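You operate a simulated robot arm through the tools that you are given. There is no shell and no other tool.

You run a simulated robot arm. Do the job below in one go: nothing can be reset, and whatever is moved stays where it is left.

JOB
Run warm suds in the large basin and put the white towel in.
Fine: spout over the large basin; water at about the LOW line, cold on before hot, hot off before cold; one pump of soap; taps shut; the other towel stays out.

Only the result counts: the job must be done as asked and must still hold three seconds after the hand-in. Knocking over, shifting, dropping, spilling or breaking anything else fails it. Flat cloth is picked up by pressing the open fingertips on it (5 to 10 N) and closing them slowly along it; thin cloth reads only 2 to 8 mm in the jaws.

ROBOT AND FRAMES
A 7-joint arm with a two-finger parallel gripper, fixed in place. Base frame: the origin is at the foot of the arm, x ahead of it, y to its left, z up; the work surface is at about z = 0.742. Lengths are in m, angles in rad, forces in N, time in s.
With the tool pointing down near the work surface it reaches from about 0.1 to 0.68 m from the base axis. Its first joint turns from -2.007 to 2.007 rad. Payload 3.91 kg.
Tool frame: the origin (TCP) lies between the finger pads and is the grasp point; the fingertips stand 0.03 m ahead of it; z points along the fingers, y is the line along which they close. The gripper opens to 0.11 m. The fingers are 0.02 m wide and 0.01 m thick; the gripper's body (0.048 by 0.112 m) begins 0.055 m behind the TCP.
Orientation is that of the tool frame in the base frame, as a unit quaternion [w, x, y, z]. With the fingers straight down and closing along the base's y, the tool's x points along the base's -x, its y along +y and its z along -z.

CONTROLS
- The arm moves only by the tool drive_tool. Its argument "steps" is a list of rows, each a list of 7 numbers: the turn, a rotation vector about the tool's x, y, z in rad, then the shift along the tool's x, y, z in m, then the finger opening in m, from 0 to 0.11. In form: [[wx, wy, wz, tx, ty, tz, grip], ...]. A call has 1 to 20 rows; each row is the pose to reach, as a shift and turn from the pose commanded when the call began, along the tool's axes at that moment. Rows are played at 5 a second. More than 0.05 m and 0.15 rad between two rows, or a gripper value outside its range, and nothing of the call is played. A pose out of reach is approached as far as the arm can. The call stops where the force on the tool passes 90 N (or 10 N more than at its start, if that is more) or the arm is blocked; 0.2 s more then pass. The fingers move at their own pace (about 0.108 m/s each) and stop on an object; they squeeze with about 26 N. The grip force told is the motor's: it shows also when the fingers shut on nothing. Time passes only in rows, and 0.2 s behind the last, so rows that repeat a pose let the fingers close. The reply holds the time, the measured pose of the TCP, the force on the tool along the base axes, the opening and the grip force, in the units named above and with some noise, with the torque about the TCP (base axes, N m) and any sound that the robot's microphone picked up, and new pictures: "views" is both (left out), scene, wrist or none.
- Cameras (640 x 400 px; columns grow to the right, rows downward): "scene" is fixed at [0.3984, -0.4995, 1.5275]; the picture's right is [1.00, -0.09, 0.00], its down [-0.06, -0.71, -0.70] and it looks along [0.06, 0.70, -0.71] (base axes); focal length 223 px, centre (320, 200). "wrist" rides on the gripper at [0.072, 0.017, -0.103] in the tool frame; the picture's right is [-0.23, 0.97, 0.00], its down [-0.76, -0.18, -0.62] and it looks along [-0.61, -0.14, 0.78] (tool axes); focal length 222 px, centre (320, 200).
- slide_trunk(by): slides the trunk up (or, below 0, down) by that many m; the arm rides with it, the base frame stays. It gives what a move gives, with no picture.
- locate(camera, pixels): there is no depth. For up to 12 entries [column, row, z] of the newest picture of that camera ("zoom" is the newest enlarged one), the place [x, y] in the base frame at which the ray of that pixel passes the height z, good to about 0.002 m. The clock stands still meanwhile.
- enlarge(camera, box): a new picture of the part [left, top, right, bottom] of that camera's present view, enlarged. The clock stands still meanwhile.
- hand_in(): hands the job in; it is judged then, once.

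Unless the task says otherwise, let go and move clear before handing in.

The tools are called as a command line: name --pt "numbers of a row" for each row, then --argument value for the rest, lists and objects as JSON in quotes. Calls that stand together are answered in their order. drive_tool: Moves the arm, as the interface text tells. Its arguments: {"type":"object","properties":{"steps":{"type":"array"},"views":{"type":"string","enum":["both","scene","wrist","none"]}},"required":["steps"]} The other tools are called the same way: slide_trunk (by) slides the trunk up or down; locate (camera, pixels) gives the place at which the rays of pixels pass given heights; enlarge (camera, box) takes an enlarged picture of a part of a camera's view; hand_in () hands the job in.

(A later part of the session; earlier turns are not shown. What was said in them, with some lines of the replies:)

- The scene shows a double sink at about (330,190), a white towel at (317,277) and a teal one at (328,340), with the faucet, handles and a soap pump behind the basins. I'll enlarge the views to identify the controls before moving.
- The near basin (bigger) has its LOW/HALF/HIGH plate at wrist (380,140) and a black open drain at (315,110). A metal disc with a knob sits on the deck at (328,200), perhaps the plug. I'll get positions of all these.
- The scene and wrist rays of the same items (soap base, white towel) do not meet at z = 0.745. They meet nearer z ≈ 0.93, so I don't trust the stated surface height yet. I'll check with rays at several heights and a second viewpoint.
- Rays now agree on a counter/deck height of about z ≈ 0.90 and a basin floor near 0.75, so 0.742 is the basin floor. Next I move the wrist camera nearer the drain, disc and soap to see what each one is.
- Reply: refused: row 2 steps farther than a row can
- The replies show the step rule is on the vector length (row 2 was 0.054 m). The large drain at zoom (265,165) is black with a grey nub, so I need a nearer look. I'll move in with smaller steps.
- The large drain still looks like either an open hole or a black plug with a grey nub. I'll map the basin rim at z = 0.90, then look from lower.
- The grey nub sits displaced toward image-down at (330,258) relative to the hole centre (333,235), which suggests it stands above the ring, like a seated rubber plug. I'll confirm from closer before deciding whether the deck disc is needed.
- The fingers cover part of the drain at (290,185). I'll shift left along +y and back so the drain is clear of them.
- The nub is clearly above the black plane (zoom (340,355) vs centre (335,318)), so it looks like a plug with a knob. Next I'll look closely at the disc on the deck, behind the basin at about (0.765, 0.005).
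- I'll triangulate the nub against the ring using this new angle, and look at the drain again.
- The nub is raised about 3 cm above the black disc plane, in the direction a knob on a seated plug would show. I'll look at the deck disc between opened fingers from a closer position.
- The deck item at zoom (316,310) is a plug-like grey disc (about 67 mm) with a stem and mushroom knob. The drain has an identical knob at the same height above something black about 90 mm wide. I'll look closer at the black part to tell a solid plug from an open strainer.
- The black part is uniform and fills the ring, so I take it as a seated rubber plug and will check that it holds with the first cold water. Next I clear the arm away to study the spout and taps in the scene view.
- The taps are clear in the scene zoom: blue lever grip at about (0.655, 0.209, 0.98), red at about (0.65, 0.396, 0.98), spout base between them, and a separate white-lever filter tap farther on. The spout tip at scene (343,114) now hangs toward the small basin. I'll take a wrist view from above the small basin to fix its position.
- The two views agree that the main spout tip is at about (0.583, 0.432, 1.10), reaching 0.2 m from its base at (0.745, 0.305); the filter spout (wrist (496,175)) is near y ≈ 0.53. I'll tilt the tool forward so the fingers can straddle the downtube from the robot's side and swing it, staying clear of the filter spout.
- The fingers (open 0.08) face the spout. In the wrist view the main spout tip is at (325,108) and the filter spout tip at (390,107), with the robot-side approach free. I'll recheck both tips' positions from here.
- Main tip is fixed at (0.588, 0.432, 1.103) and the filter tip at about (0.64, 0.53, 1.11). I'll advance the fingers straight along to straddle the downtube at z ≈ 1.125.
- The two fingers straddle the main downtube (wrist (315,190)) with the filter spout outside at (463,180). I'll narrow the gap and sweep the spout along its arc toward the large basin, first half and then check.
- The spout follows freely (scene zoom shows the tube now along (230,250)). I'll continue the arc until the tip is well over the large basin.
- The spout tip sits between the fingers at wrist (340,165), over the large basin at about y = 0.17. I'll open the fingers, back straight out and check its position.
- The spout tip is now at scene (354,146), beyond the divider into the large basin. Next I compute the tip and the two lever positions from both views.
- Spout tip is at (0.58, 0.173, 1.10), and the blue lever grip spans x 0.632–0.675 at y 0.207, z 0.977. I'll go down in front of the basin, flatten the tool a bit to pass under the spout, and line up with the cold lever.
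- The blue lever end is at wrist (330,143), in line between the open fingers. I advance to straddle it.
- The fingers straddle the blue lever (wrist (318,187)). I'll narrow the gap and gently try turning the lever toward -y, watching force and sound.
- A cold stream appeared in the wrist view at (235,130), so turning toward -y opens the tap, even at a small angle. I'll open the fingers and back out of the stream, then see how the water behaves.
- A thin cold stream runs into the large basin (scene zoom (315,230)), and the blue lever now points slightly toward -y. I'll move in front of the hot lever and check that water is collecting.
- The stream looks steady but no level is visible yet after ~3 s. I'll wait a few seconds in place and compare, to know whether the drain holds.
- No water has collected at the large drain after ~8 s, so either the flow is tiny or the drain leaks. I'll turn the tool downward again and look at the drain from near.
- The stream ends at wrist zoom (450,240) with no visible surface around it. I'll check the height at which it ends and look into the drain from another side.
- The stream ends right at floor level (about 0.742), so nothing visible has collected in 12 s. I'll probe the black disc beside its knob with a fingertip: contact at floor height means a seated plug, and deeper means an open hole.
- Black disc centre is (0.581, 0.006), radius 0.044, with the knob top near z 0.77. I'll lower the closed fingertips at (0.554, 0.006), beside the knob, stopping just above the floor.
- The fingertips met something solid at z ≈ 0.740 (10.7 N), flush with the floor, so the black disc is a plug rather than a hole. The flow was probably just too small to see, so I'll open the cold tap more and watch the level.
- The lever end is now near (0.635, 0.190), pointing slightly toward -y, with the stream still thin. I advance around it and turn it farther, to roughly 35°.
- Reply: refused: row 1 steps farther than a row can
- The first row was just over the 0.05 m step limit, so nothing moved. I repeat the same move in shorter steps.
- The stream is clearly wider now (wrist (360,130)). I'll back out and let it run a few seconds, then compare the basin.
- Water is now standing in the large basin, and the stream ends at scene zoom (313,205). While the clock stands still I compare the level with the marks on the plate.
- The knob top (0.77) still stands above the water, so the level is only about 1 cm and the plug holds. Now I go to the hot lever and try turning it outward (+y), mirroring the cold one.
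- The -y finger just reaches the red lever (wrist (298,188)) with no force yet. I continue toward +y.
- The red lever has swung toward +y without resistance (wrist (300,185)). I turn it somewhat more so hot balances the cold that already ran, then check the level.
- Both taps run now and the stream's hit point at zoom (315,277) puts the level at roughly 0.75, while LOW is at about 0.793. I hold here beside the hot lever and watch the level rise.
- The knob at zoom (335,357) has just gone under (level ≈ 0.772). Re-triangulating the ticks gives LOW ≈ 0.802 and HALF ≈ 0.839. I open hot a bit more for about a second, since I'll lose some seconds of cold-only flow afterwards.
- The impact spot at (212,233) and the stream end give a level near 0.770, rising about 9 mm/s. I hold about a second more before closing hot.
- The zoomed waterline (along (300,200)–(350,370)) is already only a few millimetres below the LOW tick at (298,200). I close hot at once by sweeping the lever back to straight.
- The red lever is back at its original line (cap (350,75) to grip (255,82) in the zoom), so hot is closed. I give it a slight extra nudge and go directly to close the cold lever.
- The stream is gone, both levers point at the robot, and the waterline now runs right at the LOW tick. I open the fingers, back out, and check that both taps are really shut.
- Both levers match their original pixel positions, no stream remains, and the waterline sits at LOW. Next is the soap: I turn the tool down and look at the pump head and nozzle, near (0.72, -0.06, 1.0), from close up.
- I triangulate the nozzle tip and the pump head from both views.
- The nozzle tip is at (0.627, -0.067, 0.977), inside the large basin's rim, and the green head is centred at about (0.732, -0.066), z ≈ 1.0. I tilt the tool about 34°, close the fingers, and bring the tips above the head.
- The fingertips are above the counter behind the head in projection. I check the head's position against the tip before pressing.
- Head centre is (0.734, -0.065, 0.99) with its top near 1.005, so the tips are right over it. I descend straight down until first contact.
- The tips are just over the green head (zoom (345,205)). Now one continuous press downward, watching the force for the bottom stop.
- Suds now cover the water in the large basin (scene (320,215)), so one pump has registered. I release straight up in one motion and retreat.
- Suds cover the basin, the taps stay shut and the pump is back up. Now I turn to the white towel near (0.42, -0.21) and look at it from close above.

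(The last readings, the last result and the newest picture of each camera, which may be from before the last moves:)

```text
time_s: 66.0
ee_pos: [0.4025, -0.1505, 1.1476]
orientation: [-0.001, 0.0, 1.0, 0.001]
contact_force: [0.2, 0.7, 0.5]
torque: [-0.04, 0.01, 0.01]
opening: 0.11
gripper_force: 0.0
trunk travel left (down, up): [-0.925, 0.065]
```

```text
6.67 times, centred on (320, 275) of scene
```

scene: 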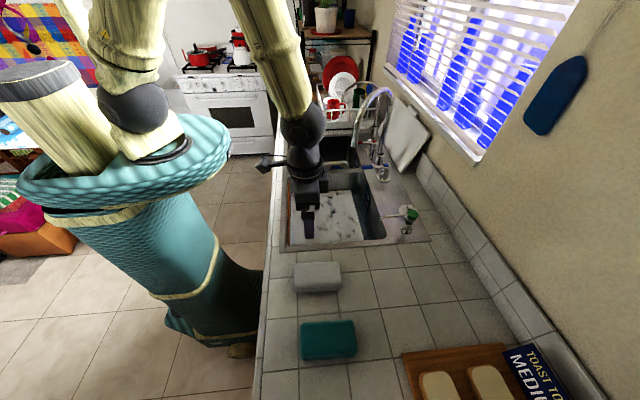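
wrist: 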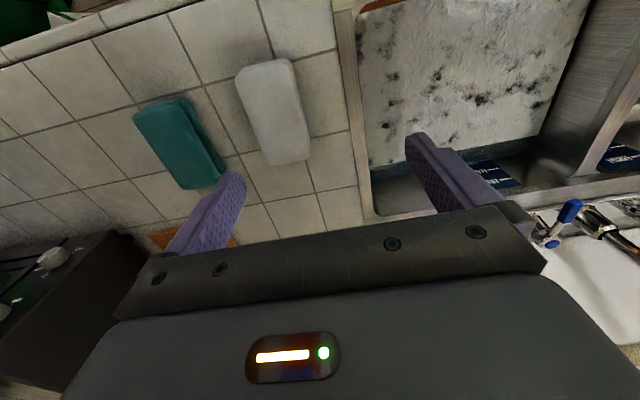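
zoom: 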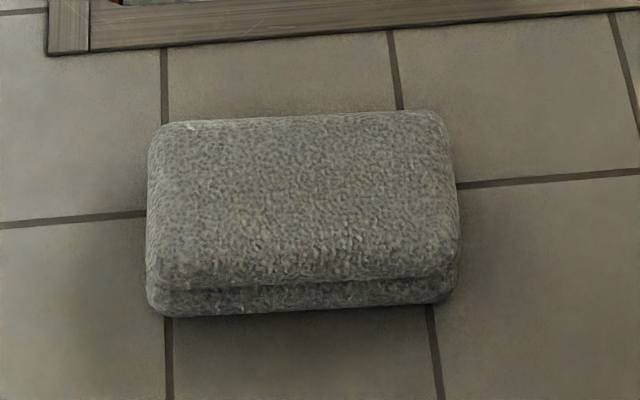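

The white towel is a folded bundle, two layers thick, at wrist zoom (280,200). I compute its edges and height from both views.

locate --camera "wrist" --pixels '[[236, 76, 0.93], [283, 60, 0.93], [301, 157, 0.93], [267.5, 163, 0.93], [268, 112, 0.93], [308, 150, 0.91], [291, 62, 0.91]]'

locate --camera "scene" --pixels '[[294, 266, 0.93], [337.5, 263, 0.93], [340.5, 287, 0.93], [296, 290, 0.93], [318, 276, 0.93], [318, 292, 0.905], [340, 290, 0.905], [296, 293, 0.905]]'

```text
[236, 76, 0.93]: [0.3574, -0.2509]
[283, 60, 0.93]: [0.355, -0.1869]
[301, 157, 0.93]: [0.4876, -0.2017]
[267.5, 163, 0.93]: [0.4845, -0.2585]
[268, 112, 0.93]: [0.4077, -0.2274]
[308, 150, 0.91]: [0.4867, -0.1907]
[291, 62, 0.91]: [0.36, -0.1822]
```

```text
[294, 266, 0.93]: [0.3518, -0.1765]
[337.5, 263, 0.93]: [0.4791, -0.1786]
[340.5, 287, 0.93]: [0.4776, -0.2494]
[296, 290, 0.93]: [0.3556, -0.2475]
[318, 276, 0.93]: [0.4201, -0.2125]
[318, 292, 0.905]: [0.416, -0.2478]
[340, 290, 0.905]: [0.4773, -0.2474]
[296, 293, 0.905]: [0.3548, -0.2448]
```

The white towel spans x 0.353–0.483 and y -0.253 to -0.180, with its top near 0.932. I lower the open fingers astride its narrow width (y), keeping clear of the green towel at y < -0.33.

drive_tool --pt "0 0 0 -0.008 -0.035 0.02 0.11" --pt "0 0 0 -0.0155 -0.0655 0.05 0.11" --pt "0 0 0 -0.0155 -0.0655 0.09 0.11" --pt "0 0 0 -0.0155 -0.0655 0.13 0.11" --pt "0 0 0 -0.0155 -0.0655 0.165 0.11" --pt "0 0 0 -0.0155 -0.0655 0.18 0.11"

enlarge --camera "scene" --box '[270, 220, 370, 310]'

```text
time_s: 67.4
ee_pos: [0.4177, -0.219, 0.9657]
orientation: [0.0, 0.0, 1.0, 0.001]
contact_force: [0.2, -0.1, 0.4]
torque: [0.01, -0.04, 0.02]
opening: 0.1101
gripper_force: 0.1
trunk travel left (down, up): [-0.925, 0.065]
```

scene: 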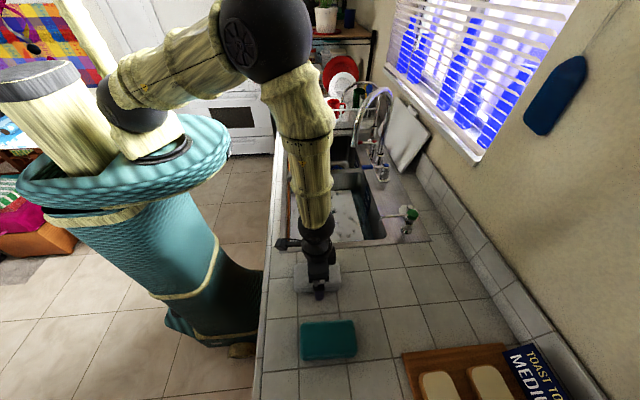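
wrist: 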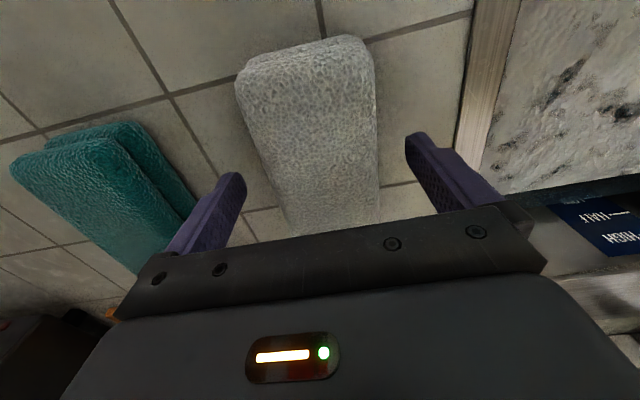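

```text
4.44 times, centred on (320, 265) of scene
```

zoom: 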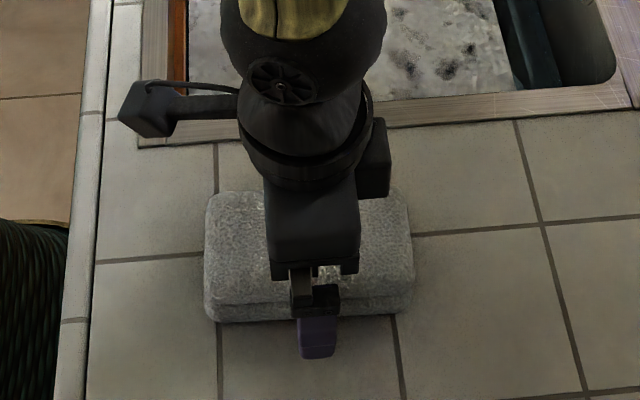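

The towel lies between the open fingers (wrist (315,140)) with room on both sides. I go down to just above the tiles and close slowly.

drive_tool --pt "0 0 0 0 0 0.012 0.11" --pt "0 0 0 0 0 0.022 0.11" --pt "0 0 0 0 0 0.025 0.1" --pt "0 0 0 0 0 0.025 0.085" --pt "0 0 0 0 0 0.025 0.07" --pt "0 0 0 0 0 0.025 0.055" --pt "0 0 0 0 0 0.025 0.04" --pt "0 0 0 0 0 0.025 0.025" --pt "0 0 0 0 0 0.025 0.01" --pt "0 0 0 0 0 0.025 0.0" --pt "0 0 0 0 0 0.025 0.0"

enlarge --camera "scene" --box '[270, 220, 370, 310]'

```text
time_s: 69.8
ee_pos: [0.4178, -0.2164, 0.9423]
orientation: [0.0, 0.0, 1.0, 0.0]
contact_force: [0.2, 0.0, -0.2]
torque: [0.0, 0.01, 0.03]
opening: 0.0716
gripper_force: 26.0
trunk travel left (down, up): [-0.925, 0.065]
```

scene: 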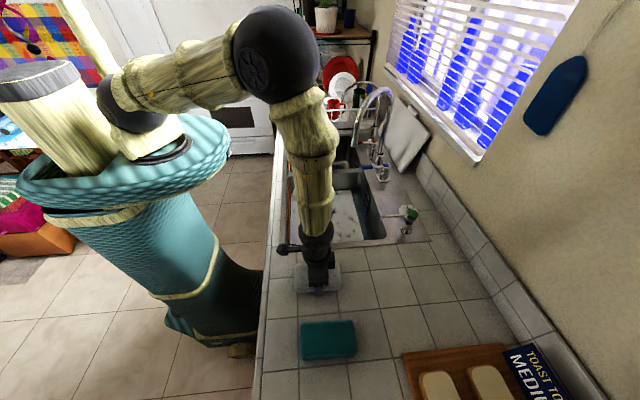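
wrist: 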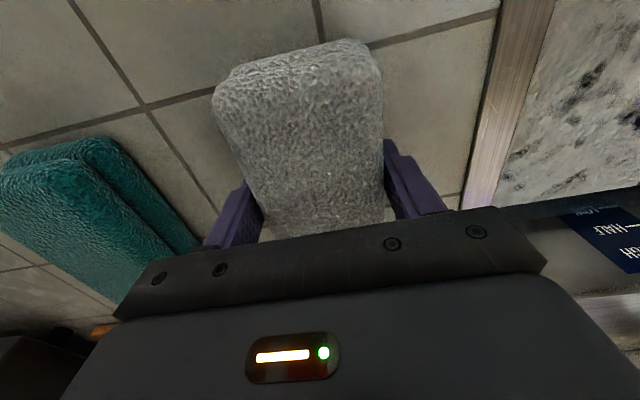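

```text
4.44 times, centred on (320, 265) of scene
```

zoom: 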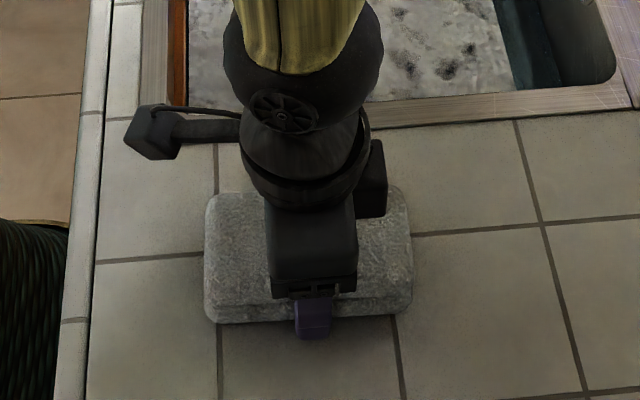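

The jaws stopped at 72 mm with 26 N on the towel, a firm bundle. I lift it straight up and check that it stays in the grip.

drive_tool --pt "0 0 0 0 0 -0.015 0.0" --pt "0 0 0 0 0 -0.035 0.0" --pt "0 0 0 0 0 -0.06 0.0" --pt "0 0 0 0 0 -0.09 0.0" --pt "0 0 0 0 0 -0.115 0.0"

enlarge --camera "scene" --box '[260, 170, 400, 310]'

```text
time_s: 71.0
ee_pos: [0.4183, -0.2179, 1.0582]
orientation: [0.001, -0.001, 1.0, 0.0]
contact_force: [-0.5, 0.5, -0.4]
torque: [0.01, 0.01, -0.02]
opening: 0.0715
gripper_force: 25.8
trunk travel left (down, up): [-0.925, 0.065]
```

scene: 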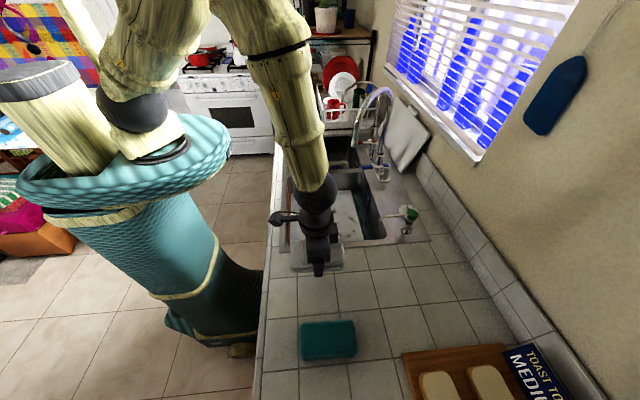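
wrist: 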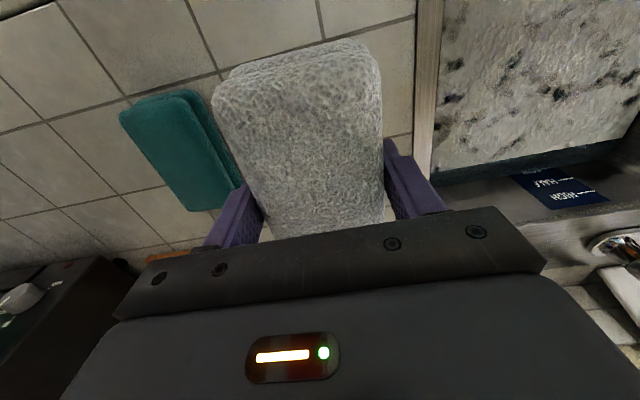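

```text
2.86 times, centred on (330, 240) of scene
```

zoom: 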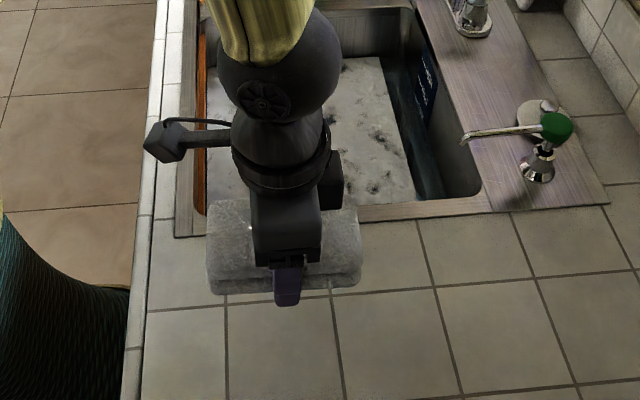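

The towel is held (opening steady at 71.5 mm) and the green towel is undisturbed. I carry it level over the large basin, away from spout, nozzle and plug.

drive_tool --pt "0 0 0 0 0.02 0 0.0" --pt "0 0 0 -0.005 0.055 0 0.0" --pt "0 0 0 -0.012 0.095 0 0.0" --pt "0 0 0 -0.02 0.135 0 0.0" --pt "0 0 0 -0.03 0.175 0 0.0" --pt "0 0 0 -0.04 0.215 0 0.0" --pt "0 0 0 -0.05 0.255 0 0.0" --pt "0 0 0 -0.058 0.29 0 0.0" --pt "0 0 0 -0.062 0.315 0 0.0" --pt "0 0 0 -0.062 0.315 0 0.0"

enlarge --camera "scene" --box '[260, 100, 420, 260]'

```text
time_s: 73.2
ee_pos: [0.4807, 0.0979, 1.0592]
orientation: [0.0, 0.0, 1.0, 0.0]
contact_force: [-0.4, -0.3, -1.0]
torque: [-0.01, -0.03, 0.02]
opening: 0.0712
gripper_force: 26.0
trunk travel left (down, up): [-0.925, 0.065]
```

scene: 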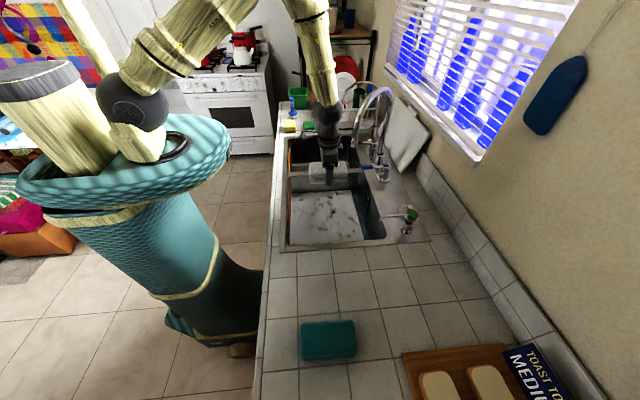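
wrist: 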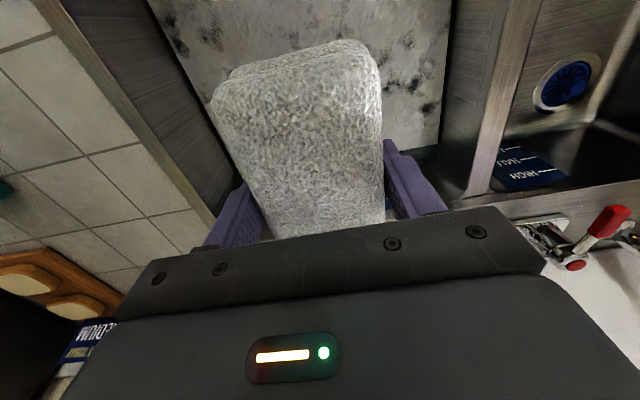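

```text
2.50 times, centred on (340, 180) of scene
```

zoom: 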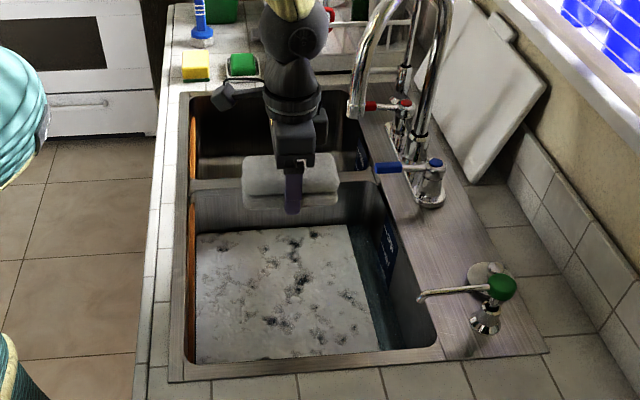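

The towel hangs over the middle of the large basin (zoom (292,180)), clear of the spout. I lower it gently into the suds to near the floor before letting go.

drive_tool --pt "0 0 0 0 0 0.03 0.0" --pt "0 0 0 0 0 0.065 0.0" --pt "0 0 0 0 0 0.1 0.0" --pt "0 0 0 0 0 0.135 0.0" --pt "0 0 0 0 0 0.165 0.0" --pt "0 0 0 0 0 0.19 0.0" --pt "0 0 0 0 0 0.205 0.0" --pt "0 0 0 0 0 0.22 0.0" --pt "0 0 0 0 0 0.235 0.0" --pt "0 0 0 0 0 0.248 0.0" --pt "0 0 0 0 0 0.258 0.0" --pt "0 0 0 0 0 0.265 0.0"

enlarge --camera "scene" --box '[260, 130, 420, 260]'

```text
time_s: 75.8
ee_pos: [0.4814, 0.0979, 0.792]
orientation: [0.0, -0.001, 1.0, 0.0]
contact_force: [0.5, 0.1, -0.5]
torque: [-0.04, 0.01, 0.0]
opening: 0.0714
gripper_force: 25.7
trunk travel left (down, up): [-0.925, 0.065]
```

scene: 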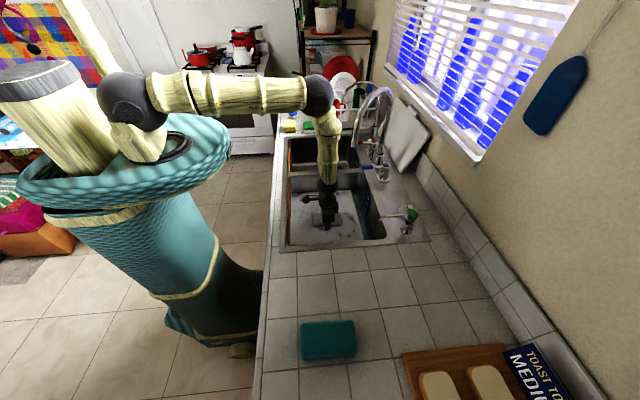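
wrist: 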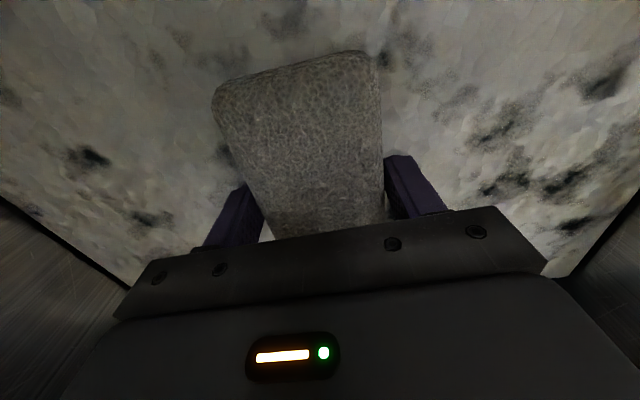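

```text
3.08 times, centred on (340, 195) of scene
```

zoom: 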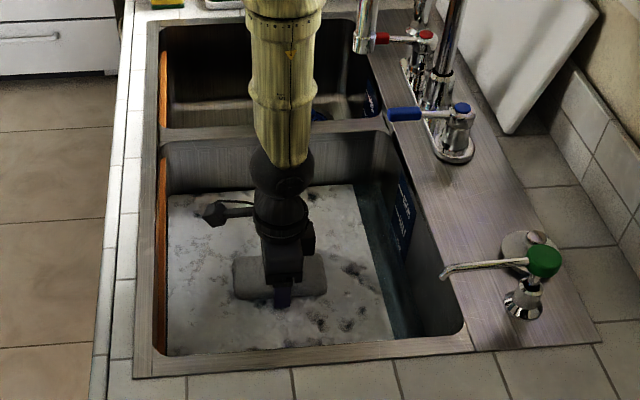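

The towel sits in the suds near the floor. I lower a few millimetres more, open the fingers, and rise straight out.

drive_tool --pt "0 0 0 0 0 0.004 0.0" --pt "0 0 0 0 0 0.007 0.0" --pt "0 0 0 0 0 0.007 0.08" --pt "0 0 0 0 0 0.007 0.1" --pt "0 0 0 0 0 0.007 0.11" --pt "0 0 0 0 0 0.0 0.11" --pt "0 0 0 0 0 -0.03 0.11" --pt "0 0 0 0 0 -0.07 0.11" --pt "0 0 0 0 0 -0.115 0.11" --pt "0 0 0 0 0 -0.16 0.11" --pt "0 0 0 0 0 -0.205 0.11" --pt "0 0 0 0 0 -0.25 0.11" --pt "0 0 0 0 0 -0.295 0.11"

enlarge --camera "scene" --box '[260, 130, 420, 260]'

enlarge --camera "wrist" --box '[140, 0, 460, 220]'

```text
time_s: 78.6
ee_pos: [0.4788, 0.0991, 1.0891]
orientation: [0.0, -0.001, 1.0, 0.0]
contact_force: [0.5, -0.4, 0.4]
torque: [0.02, -0.02, -0.05]
opening: 0.1101
gripper_force: 0.1
trunk travel left (down, up): [-0.925, 0.065]
```

scene: 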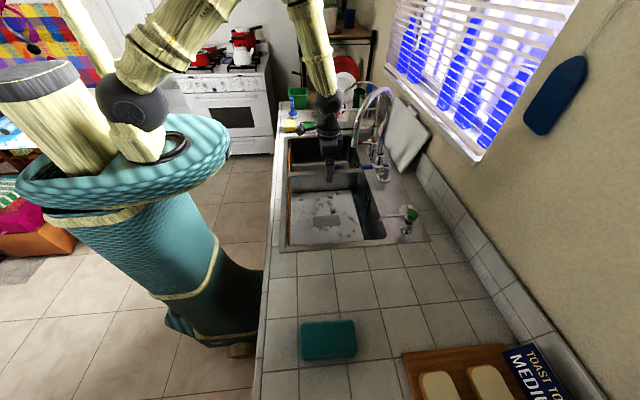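
wrist: 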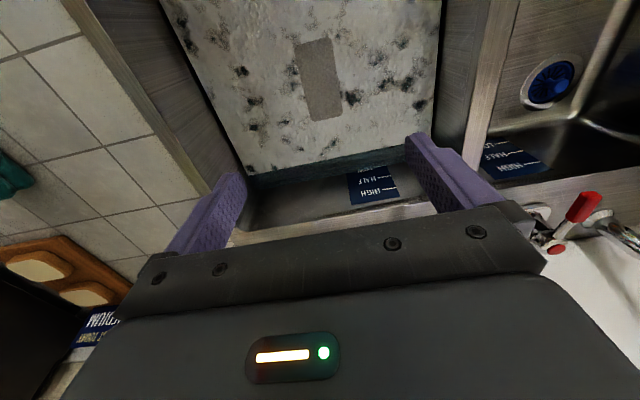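

```text
3.08 times, centred on (340, 195) of scene
```

zoom: 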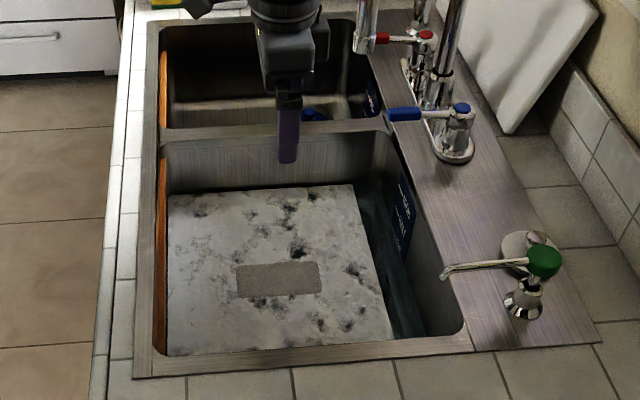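

```text
1.82 times, centred on (300, 110) of wrist
```

zoom: 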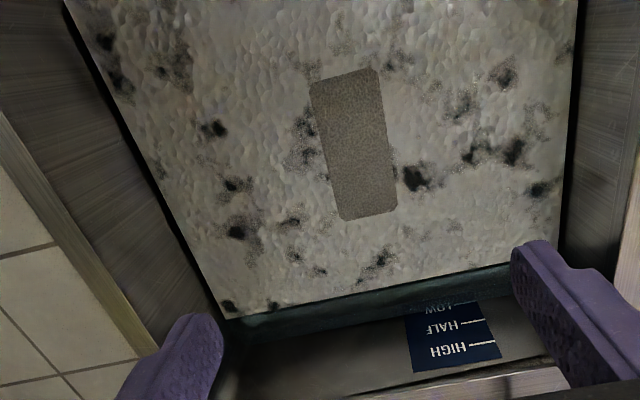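

The white towel lies wet in the suds (zoom (280,280)), and the green towel is still on the counter. I check the level, levers and spout once more while moving clear.

drive_tool --pt "0 0 0 0.04 -0.01 -0.02 0.11" --pt "0 0 0 0.08 -0.02 -0.04 0.11" --pt "0 0 0 0.11 -0.03 -0.07 0.11" --pt "0 0 0 0.11 -0.03 -0.1 0.11" --pt "0 0 0 0.11 -0.03 -0.1 0.11"

enlarge --camera "scene" --box '[350, 185, 380, 220]'

enlarge --camera "scene" --box '[335, 80, 435, 250]'

enlarge --camera "wrist" --box '[380, 100, 480, 180]'

```text
time_s: 79.8
ee_pos: [0.371, 0.0662, 1.1871]
orientation: [0.0, 0.0, 1.0, 0.0]
contact_force: [-0.5, 0.5, 1.2]
torque: [0.0, 0.0, 0.0]
opening: 0.1101
gripper_force: 0.1
trunk travel left (down, up): [-0.925, 0.065]
```

scene: 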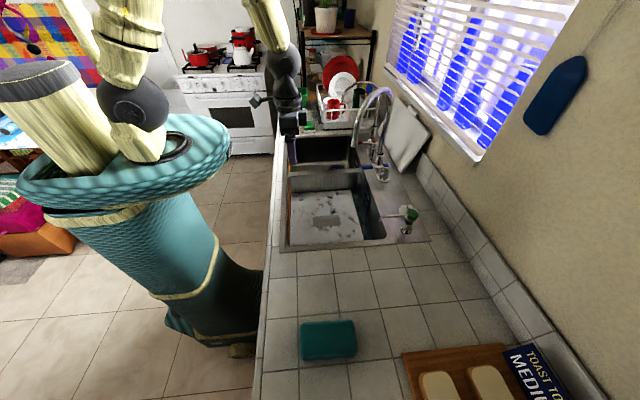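
wrist: 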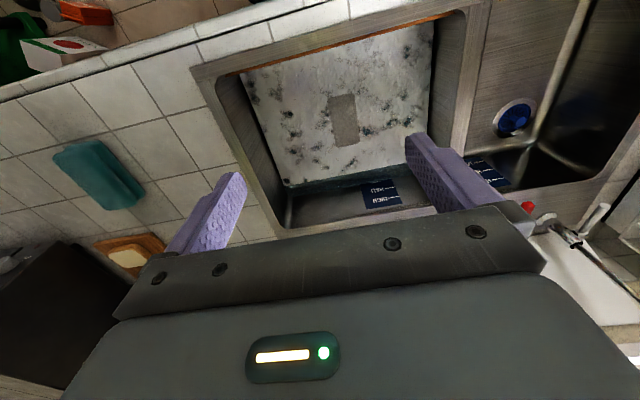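

```text
11.43 times, centred on (365, 202) of scene
```

zoom: 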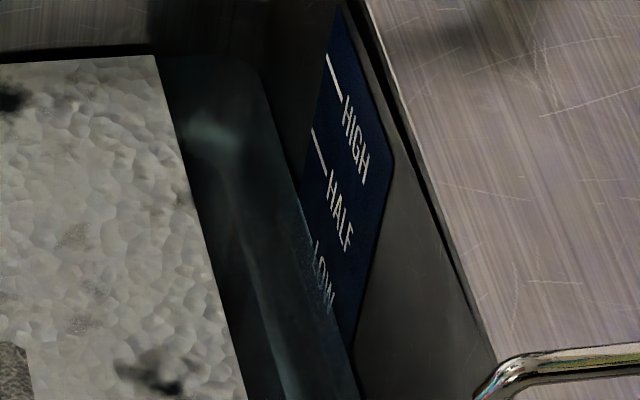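

```text
2.35 times, centred on (385, 165) of scene
```

zoom: 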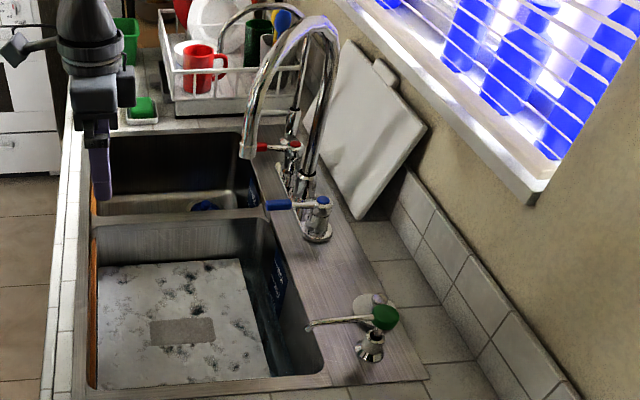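

```text
5.00 times, centred on (430, 140) of wrist
```

zoom: 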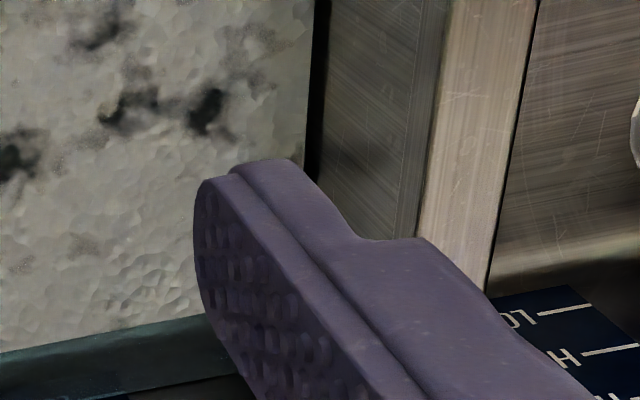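

The waterline still runs at the LOW mark and hasn't changed since the taps were shut. The spout tip is over the large basin, and both levers are back at their original positions. The pump is up, the suds and white towel are in the basin, the green towel is on the counter, and the arm is clear, so I hand in.

hand_in

```text
The job is handed in.
```

The large basin now holds sudsy water at about the LOW line, with the white towel in it. The job is handed in, and I haven't seen the verdict.

- **Spout:** I swung it from the small basin to the large one. Its tip ended up well inside the rim.
- **Water:** Cold went on before hot, and hot went off before cold. The level ended about 4 mm above the LOW mark and hadn't moved by my last check.
- **Warmth:** I couldn't measure temperature. From how fast the level rose, I estimate the water is 40–50% hot.
- **Soap:** I pressed the pump once. Suds covered most of the water and the pump head came back up.
- **Taps:** Both levers are back where they started, and no water is running.
- **Towels:** The white towel lies in the suds, with its top at the water surface. The green towel stayed on the counter.

The drain's black plug was already in and held water, so I left the loose plug-like disc on the deck alone. Early on I pressed a fingertip briefly on the drain plug (about 11 N) to check that it was solid.
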